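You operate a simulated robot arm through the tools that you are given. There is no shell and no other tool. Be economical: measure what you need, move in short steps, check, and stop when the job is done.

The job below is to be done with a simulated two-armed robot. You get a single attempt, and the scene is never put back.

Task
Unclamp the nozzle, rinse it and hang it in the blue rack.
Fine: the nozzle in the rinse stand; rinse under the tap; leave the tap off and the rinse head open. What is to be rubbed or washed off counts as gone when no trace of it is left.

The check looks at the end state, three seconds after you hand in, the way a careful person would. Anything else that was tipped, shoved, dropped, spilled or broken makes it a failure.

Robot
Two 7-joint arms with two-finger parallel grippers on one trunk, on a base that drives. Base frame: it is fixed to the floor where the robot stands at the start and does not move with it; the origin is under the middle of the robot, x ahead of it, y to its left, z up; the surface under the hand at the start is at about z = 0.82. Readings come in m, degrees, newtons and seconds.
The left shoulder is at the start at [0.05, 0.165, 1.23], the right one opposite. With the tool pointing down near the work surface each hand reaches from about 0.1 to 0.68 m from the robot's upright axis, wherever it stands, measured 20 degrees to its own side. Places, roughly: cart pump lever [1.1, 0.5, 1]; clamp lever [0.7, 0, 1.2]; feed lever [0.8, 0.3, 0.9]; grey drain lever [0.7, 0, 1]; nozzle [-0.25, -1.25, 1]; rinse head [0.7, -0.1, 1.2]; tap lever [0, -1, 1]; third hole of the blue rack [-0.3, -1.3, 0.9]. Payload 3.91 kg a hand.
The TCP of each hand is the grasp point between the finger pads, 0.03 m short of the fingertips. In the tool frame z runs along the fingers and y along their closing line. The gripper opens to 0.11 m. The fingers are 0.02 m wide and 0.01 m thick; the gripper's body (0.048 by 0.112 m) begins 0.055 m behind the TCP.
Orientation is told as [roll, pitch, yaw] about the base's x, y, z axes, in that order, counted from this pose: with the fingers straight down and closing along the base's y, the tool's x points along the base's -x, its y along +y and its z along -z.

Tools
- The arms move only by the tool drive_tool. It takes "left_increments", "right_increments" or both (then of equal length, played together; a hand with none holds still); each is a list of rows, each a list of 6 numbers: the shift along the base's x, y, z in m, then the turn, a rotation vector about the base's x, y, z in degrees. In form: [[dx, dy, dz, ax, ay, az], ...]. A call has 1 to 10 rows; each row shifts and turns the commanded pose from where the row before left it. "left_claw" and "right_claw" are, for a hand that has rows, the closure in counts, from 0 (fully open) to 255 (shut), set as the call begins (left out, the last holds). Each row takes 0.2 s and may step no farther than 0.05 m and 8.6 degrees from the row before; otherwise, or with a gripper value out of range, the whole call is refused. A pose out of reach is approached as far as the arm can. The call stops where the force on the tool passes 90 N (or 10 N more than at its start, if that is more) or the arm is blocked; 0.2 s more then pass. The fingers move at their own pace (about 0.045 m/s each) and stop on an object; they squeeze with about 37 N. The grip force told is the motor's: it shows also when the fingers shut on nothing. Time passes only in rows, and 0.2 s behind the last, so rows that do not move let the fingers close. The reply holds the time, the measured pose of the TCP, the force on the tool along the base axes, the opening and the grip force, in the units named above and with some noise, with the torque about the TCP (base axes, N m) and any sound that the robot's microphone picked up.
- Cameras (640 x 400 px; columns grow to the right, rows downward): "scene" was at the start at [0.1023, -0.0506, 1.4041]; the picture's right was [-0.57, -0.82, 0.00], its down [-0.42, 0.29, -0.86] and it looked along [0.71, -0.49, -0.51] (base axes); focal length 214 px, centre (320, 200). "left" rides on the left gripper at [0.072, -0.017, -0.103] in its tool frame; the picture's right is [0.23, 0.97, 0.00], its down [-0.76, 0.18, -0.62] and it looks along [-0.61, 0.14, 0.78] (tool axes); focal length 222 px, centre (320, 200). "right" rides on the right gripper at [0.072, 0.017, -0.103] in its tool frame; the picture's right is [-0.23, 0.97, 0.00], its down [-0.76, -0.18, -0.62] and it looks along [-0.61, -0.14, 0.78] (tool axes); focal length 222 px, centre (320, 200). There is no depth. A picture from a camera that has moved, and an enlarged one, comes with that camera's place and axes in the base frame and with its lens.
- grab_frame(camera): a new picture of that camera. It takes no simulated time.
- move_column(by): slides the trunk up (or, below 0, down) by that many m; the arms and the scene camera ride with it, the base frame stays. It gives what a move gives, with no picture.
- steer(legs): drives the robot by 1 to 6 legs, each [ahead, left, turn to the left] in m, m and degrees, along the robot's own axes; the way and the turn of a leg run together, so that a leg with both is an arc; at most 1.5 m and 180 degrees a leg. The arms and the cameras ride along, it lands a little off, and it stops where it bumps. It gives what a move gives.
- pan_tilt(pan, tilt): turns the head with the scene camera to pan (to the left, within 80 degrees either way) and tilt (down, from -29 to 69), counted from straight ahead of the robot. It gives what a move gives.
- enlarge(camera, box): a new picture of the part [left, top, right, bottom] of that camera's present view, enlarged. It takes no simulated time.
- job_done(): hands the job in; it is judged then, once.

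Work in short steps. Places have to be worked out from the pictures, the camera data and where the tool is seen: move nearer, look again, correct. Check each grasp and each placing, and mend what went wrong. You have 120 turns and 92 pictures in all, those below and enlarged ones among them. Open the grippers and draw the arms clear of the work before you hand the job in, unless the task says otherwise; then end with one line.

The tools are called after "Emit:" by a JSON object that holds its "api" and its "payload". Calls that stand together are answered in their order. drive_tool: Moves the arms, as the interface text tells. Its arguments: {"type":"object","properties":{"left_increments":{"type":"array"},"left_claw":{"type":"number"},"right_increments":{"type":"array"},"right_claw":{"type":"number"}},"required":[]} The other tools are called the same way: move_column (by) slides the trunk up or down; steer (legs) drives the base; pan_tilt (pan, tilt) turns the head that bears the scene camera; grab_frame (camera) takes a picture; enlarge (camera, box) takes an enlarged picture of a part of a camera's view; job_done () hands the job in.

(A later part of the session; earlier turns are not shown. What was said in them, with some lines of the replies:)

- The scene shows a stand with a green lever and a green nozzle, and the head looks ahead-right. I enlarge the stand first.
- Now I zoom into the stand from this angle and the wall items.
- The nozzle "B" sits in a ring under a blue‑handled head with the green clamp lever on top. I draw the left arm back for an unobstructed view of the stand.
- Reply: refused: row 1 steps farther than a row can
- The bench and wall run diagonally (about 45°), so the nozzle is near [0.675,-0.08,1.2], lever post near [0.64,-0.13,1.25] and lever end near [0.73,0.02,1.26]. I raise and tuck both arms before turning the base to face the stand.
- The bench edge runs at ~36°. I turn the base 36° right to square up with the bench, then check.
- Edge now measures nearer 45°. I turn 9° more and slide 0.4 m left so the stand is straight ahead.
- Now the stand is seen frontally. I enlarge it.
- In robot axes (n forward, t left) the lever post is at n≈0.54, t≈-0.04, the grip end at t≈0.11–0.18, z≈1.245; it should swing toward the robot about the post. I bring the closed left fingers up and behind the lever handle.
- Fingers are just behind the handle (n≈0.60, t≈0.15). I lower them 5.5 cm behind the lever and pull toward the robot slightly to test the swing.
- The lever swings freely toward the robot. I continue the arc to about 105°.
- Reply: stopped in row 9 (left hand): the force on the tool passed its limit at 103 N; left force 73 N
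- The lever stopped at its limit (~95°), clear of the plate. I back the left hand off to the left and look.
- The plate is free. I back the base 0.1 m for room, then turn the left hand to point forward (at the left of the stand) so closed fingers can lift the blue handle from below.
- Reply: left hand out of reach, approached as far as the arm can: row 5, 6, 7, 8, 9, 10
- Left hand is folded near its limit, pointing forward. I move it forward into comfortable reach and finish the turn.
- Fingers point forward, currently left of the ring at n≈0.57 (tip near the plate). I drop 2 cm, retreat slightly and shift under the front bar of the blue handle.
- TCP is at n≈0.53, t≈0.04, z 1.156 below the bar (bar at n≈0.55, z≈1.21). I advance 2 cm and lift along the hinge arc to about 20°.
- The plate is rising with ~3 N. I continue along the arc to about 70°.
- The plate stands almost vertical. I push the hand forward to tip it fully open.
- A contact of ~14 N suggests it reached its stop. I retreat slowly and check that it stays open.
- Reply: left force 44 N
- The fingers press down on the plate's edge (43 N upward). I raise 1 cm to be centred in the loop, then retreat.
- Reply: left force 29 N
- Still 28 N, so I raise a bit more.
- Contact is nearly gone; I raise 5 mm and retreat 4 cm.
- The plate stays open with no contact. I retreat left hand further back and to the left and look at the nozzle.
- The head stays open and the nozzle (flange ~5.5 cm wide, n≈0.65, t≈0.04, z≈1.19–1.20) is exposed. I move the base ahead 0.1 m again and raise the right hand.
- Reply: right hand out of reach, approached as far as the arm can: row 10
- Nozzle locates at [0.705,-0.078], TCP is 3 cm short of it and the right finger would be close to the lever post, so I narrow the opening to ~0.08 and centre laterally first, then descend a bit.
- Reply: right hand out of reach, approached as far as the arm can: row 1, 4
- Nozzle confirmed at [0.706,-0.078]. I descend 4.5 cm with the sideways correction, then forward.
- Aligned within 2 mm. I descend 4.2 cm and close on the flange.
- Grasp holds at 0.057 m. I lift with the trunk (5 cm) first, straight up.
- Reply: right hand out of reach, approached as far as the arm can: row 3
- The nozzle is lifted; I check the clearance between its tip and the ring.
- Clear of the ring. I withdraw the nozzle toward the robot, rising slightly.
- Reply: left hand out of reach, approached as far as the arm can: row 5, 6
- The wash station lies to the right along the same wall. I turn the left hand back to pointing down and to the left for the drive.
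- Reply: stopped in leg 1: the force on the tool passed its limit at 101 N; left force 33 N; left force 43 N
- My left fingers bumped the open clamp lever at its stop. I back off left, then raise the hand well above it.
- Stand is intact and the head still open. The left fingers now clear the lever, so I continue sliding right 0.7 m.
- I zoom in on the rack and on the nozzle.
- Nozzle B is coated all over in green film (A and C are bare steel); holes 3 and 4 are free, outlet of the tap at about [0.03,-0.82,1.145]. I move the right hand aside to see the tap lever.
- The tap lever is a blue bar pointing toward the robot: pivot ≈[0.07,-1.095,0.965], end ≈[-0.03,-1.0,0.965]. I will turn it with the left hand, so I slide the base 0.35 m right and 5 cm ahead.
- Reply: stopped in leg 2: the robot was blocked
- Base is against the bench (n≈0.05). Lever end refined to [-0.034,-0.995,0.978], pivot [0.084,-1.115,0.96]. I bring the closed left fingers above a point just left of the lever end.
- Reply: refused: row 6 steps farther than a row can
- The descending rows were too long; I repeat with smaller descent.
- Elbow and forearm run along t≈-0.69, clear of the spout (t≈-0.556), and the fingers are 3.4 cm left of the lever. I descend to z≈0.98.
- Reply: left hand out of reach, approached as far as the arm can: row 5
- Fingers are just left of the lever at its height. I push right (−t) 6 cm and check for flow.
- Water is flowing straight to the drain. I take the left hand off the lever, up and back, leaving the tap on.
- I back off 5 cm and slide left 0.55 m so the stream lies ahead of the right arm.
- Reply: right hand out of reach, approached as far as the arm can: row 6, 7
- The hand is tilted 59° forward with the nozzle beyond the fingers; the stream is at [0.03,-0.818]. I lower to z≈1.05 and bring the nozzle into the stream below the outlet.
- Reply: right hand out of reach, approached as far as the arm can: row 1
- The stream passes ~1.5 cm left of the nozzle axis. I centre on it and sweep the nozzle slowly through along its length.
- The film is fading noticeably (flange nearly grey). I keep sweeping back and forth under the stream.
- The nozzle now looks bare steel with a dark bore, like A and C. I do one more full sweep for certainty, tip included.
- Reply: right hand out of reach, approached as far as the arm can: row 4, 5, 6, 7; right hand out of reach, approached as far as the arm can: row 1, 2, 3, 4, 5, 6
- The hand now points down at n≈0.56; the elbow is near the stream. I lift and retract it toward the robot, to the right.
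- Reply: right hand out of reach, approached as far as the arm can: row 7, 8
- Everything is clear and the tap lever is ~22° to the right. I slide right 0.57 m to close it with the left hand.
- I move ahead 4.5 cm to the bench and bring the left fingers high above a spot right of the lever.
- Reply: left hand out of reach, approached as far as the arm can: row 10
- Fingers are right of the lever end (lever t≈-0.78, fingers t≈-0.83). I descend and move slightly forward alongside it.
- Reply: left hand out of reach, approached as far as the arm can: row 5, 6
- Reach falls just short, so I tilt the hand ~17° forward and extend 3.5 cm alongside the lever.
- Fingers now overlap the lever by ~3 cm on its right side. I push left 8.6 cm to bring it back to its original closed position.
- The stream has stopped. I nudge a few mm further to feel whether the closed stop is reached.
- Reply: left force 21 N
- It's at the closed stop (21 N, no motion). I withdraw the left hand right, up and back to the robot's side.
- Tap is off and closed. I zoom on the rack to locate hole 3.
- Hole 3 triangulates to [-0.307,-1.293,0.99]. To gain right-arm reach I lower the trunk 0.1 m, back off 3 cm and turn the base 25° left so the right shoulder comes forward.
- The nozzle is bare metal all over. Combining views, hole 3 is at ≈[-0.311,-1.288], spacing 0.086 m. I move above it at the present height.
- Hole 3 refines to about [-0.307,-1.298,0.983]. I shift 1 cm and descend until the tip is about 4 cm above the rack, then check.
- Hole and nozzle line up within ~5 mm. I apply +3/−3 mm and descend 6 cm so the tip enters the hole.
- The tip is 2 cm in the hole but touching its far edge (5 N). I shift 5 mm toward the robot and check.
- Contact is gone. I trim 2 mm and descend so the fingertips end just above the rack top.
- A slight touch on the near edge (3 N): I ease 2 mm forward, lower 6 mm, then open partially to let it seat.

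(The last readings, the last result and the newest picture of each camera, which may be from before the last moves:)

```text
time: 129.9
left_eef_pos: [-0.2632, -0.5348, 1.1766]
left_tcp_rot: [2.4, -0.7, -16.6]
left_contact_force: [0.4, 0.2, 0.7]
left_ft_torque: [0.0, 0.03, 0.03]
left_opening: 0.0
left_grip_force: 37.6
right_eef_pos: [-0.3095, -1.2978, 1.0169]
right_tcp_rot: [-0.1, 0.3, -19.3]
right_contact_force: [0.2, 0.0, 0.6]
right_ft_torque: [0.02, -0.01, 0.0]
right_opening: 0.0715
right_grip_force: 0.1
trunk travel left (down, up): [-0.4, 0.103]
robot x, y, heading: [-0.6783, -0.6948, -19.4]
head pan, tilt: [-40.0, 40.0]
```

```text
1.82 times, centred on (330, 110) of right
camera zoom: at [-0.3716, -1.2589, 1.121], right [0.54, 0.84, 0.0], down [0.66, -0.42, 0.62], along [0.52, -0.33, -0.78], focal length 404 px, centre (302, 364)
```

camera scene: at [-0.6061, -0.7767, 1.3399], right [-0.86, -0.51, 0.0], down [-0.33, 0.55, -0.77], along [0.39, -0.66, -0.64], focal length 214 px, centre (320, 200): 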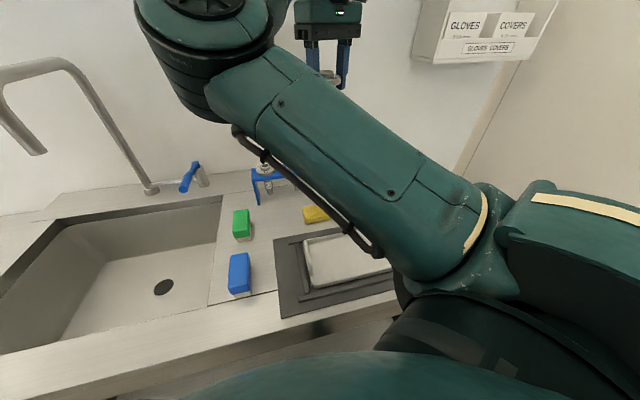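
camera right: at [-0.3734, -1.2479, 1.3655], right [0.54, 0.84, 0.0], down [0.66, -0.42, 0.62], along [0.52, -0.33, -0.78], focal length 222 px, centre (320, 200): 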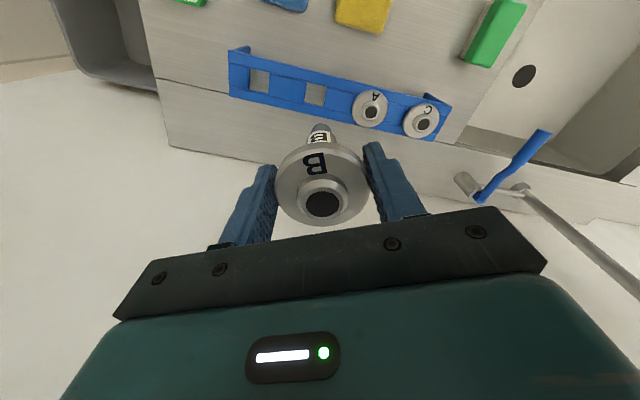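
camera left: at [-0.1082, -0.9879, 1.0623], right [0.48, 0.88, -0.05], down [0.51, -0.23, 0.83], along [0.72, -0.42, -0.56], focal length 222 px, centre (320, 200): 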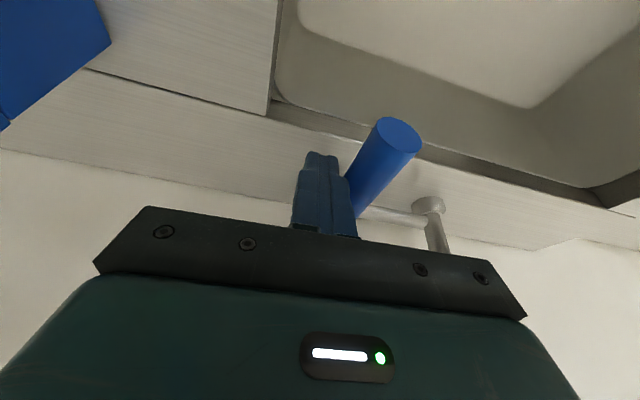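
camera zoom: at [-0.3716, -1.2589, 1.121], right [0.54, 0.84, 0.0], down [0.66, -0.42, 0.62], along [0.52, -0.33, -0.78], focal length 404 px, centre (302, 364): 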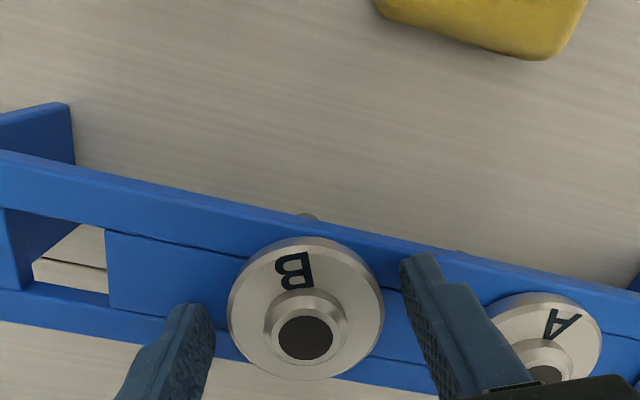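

The nozzle dropped and seated in hole 3. I raise the hand straight up and retract toward the robot.

Emit:
{"api": "drive_tool", "payload": {"right_increments": [[0, 0, 0.02, 0, 0, 0], [0, 0, 0.03, 0, 0, 0], [0, 0, 0.04, 0, 0, 0], [0, 0, 0.045, 0, 0, 0], [0, 0, 0.045, 0, 0, 0], [-0.02, 0.03, 0.02, 0, 0, 0], [-0.02, 0.03, 0.0, 0, 0, 0], [-0.02, 0.03, 0, 0, 0, 0], [-0.02, 0.03, 0, 0, 0, 0]]}}

Emit:
{"api": "steer", "payload": {"legs": [[0, 0, -25], [-0.1, 0, 0]]}}

Emit:
{"api": "pan_tilt", "payload": {"pan": -10, "tilt": 35}}

Emit:
{"api": "drive_tool", "payload": {"right_increments": [[0, 0, 0, 0, 0, 0], [0, 0, 0, 0, 0, 0], [0, 0, 0, 0, 0, 0], [0, 0, 0, 0, 0, 0], [0, 0, 0, 0, 0, 0], [0, 0, 0, 0, 0, 0], [0, 0, 0, 0, 0, 0]], "left_increments": [[0, 0, 0, 0, 0, 0], [0, 0, 0, 0, 0, 0], [0, 0, 0, 0, 0, 0], [0, 0, 0, 0, 0, 0], [0, 0, 0, 0, 0, 0], [0, 0, 0, 0, 0, 0], [0, 0, 0, 0, 0, 0]], "right_claw": 0, "left_claw": 0}}

Emit:
{"api": "grab_frame", "payload": {"camera": "scene"}}

```text
time: 131.9
left_eef_pos: [-0.2638, -0.5337, 1.1773]
left_tcp_rot: [2.5, -0.8, -16.4]
left_contact_force: [-0.2, -0.1, 0.2]
left_ft_torque: [0.01, 0.01, 0.0]
left_opening: 0.0002
left_grip_force: 36.8
right_eef_pos: [-0.3874, -1.1863, 1.2195]
right_tcp_rot: [-0.1, 0.2, -19.4]
right_contact_force: [-0.5, 0.3, -0.5]
right_ft_torque: [0.0, -0.02, 0.0]
right_opening: 0.0711
right_grip_force: 0.2
right hand out of reach, approached as far as the arm can: row 9
trunk travel left (down, up): [-0.4, 0.103]
robot x, y, heading: [-0.6769, -0.6946, -19.3]
head pan, tilt: [-40.0, 40.0]
```

```text
time: 134.3
left_eef_pos: [-0.3047, -0.6536, 1.1771]
left_tcp_rot: [2.5, -0.7, -41.4]
left_contact_force: [-0.6, 0.7, 0.2]
left_ft_torque: [0.0, 0.0, -0.03]
left_opening: 0.0002
left_grip_force: 36.8
right_eef_pos: [-0.6929, -1.1931, 1.2194]
right_tcp_rot: [-0.2, 0.2, -44.3]
right_contact_force: [0.3, 0.0, 0.5]
right_ft_torque: [-0.01, -0.04, 0.02]
right_opening: 0.0711
right_grip_force: 0.0
trunk travel left (down, up): [-0.4, 0.103]
robot x, y, heading: [-0.7504, -0.6252, -44.2]
head pan, tilt: [-40.0, 40.0]
```

```text
time: 135.2
left_eef_pos: [-0.305, -0.6542, 1.177]
left_tcp_rot: [2.5, -0.7, -41.5]
left_contact_force: [0.1, -1.0, 0.3]
left_ft_torque: [-0.01, -0.02, 0.02]
left_opening: 0.0
left_grip_force: 37.1
right_eef_pos: [-0.6915, -1.1939, 1.2186]
right_tcp_rot: [-0.1, 0.3, -44.2]
right_contact_force: [-0.5, -0.2, -0.1]
right_ft_torque: [-0.01, 0.0, 0.02]
right_opening: 0.0713
right_grip_force: 0.0
trunk travel left (down, up): [-0.4, 0.103]
robot x, y, heading: [-0.7468, -0.6269, -44.3]
head pan, tilt: [-10.0, 35.0]
```

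```text
time: 136.8
left_eef_pos: [-0.305, -0.6537, 1.1769]
left_tcp_rot: [2.5, -0.6, -41.4]
left_contact_force: [-0.7, -0.7, -0.4]
left_ft_torque: [0.02, -0.01, 0.02]
left_opening: 0.1101
left_grip_force: 0.0
right_eef_pos: [-0.6922, -1.1938, 1.22]
right_tcp_rot: [-0.2, 0.4, -44.2]
right_contact_force: [0.4, 0.5, 0.0]
right_ft_torque: [0.01, 0.0, -0.03]
right_opening: 0.1098
right_grip_force: 0.0
trunk travel left (down, up): [-0.4, 0.103]
robot x, y, heading: [-0.7475, -0.6242, -44.2]
head pan, tilt: [-10.0, 35.0]
```

```text
10 pictures are left
camera scene: at [-0.676, -0.7165, 1.3475], right [-0.81, -0.58, 0.0], down [-0.34, 0.47, -0.82], along [0.48, -0.66, -0.57], focal length 214 px, centre (320, 200)
```

scene: 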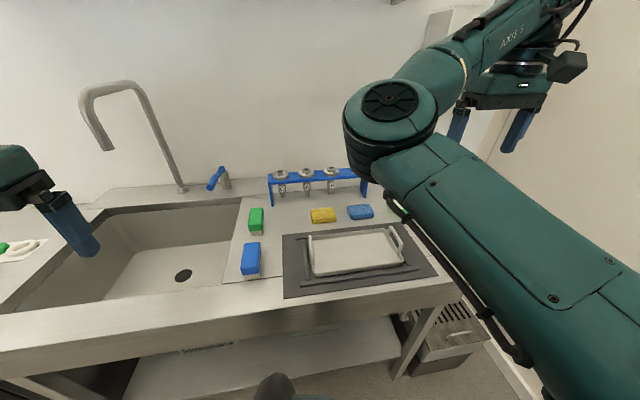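

I check the rack closely and then the rinse stand.

Emit:
{"api": "enlarge", "payload": {"camera": "scene", "box": [200, 150, 380, 230]}}

Emit:
{"api": "pan_tilt", "payload": {"pan": 55, "tilt": 15}}

Emit:
{"api": "grab_frame", "payload": {"camera": "scene"}}

```text
3.56 times, centred on (290, 190) of scene
camera zoom: at [-0.676, -0.7165, 1.3475], right [-0.81, -0.58, 0.0], down [-0.34, 0.47, -0.82], along [0.48, -0.66, -0.57], focal length 763 px, centre (427, 236)
```

zoom: 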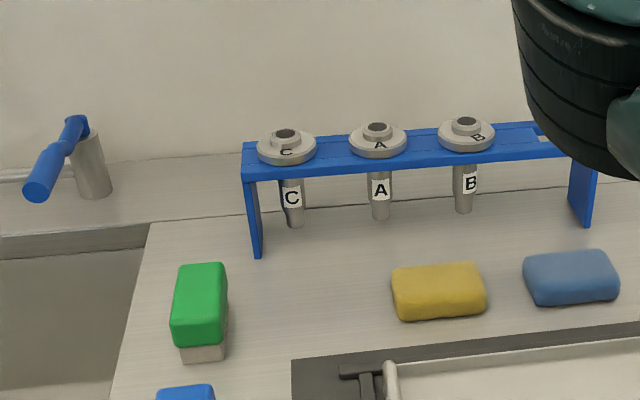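

```text
time: 138.2
left_eef_pos: [-0.3049, -0.6537, 1.1777]
left_tcp_rot: [2.5, -0.7, -41.4]
left_contact_force: [-1.3, 0.9, 0.4]
left_ft_torque: [-0.01, 0.01, -0.01]
left_opening: 0.1101
left_grip_force: 0.0
right_eef_pos: [-0.6928, -1.1932, 1.2187]
right_tcp_rot: [-0.1, 0.3, -44.3]
right_contact_force: [-0.1, 0.5, 0.3]
right_ft_torque: [-0.02, -0.02, 0.01]
right_opening: 0.1099
right_grip_force: 0.0
trunk travel left (down, up): [-0.4, 0.103]
robot x, y, heading: [-0.7458, -0.6256, -44.1]
head pan, tilt: [55.0, 15.0]
```

```text
8 pictures are left
camera scene: at [-0.6357, -0.6276, 1.3794], right [0.19, -0.98, 0.0], down [-0.25, -0.05, -0.97], along [0.95, 0.18, -0.26], focal length 214 px, centre (320, 200)
```

scene: 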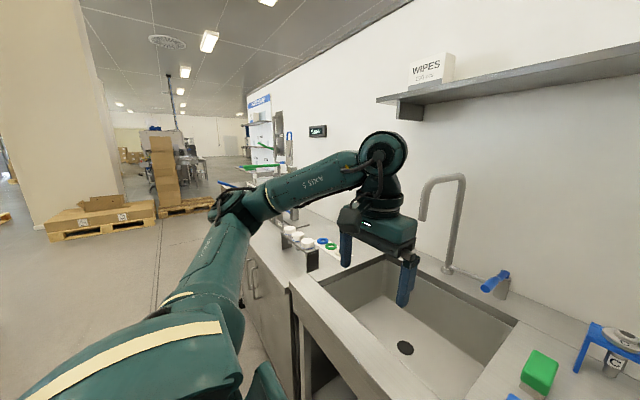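

Nozzle B hangs clean in hole 3 and the tap is off. I pull the left arm back from over the sink and take a last look at the stand.

Emit:
{"api": "drive_tool", "payload": {"left_increments": [[0, 0, -0.03, 0, 0, 0], [-0.02, 0.02, -0.03, 0, 0, 0], [-0.02, 0.02, 0, 0, 0, 0]]}}

Emit:
{"api": "steer", "payload": {"legs": [[-0.3, 0, 0]]}}

Emit:
{"api": "enlarge", "payload": {"camera": "scene", "box": [200, 100, 400, 260]}}

```text
time: 139.0
left_eef_pos: [-0.3451, -0.6138, 1.1167]
left_tcp_rot: [2.6, -0.6, -41.3]
left_contact_force: [0.4, 0.0, -0.2]
left_ft_torque: [-0.01, 0.01, 0.0]
left_opening: 0.1099
left_grip_force: 0.0
right_eef_pos: [-0.6923, -1.1932, 1.22]
right_tcp_rot: [-0.1, 0.3, -44.2]
right_contact_force: [0.5, 0.6, -0.3]
right_ft_torque: [-0.04, 0.01, 0.0]
right_opening: 0.11
right_grip_force: 0.2
trunk travel left (down, up): [-0.4, 0.103]
robot x, y, heading: [-0.7462, -0.6236, -44.4]
head pan, tilt: [55.0, 15.0]
```

```text
time: 141.0
left_eef_pos: [-0.5585, -0.406, 1.1169]
left_tcp_rot: [2.5, -0.7, -41.4]
left_contact_force: [-0.8, -0.2, -0.8]
left_ft_torque: [0.03, -0.04, 0.01]
left_opening: 0.1098
left_grip_force: 0.1
right_eef_pos: [-0.9075, -0.9855, 1.2198]
right_tcp_rot: [-0.1, 0.3, -44.4]
right_contact_force: [-0.6, -0.2, -0.1]
right_ft_torque: [-0.02, 0.01, 0.0]
right_opening: 0.1099
right_grip_force: 0.0
trunk travel left (down, up): [-0.4, 0.103]
robot x, y, heading: [-0.9599, -0.4199, -44.3]
head pan, tilt: [55.0, 15.0]
```

```text
2.50 times, centred on (300, 180) of scene
camera zoom: at [-0.8496, -0.4193, 1.3795], right [0.19, -0.98, 0.0], down [-0.25, -0.05, -0.97], along [0.95, 0.18, -0.26], focal length 536 px, centre (370, 250)
```

zoom: 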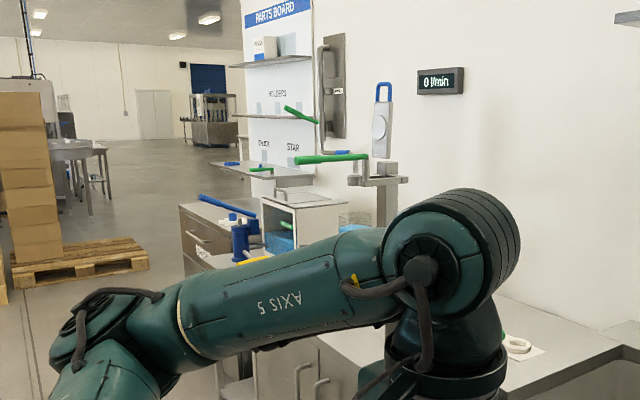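

The rinse head stands open, the tap is off, the nozzle hangs clean in hole 3, and both grippers are open and clear of the work. I hand the job in.

Emit:
{"api": "job_done", "payload": {}}

```text
The job is handed in.
```

Nozzle B is unclamped, rinsed to bare metal and hanging in the third hole of the blue rack, with the tap off and the rinse head open. While driving, my left fingers bumped the opened clamp lever against its stop; nothing looked moved or damaged.
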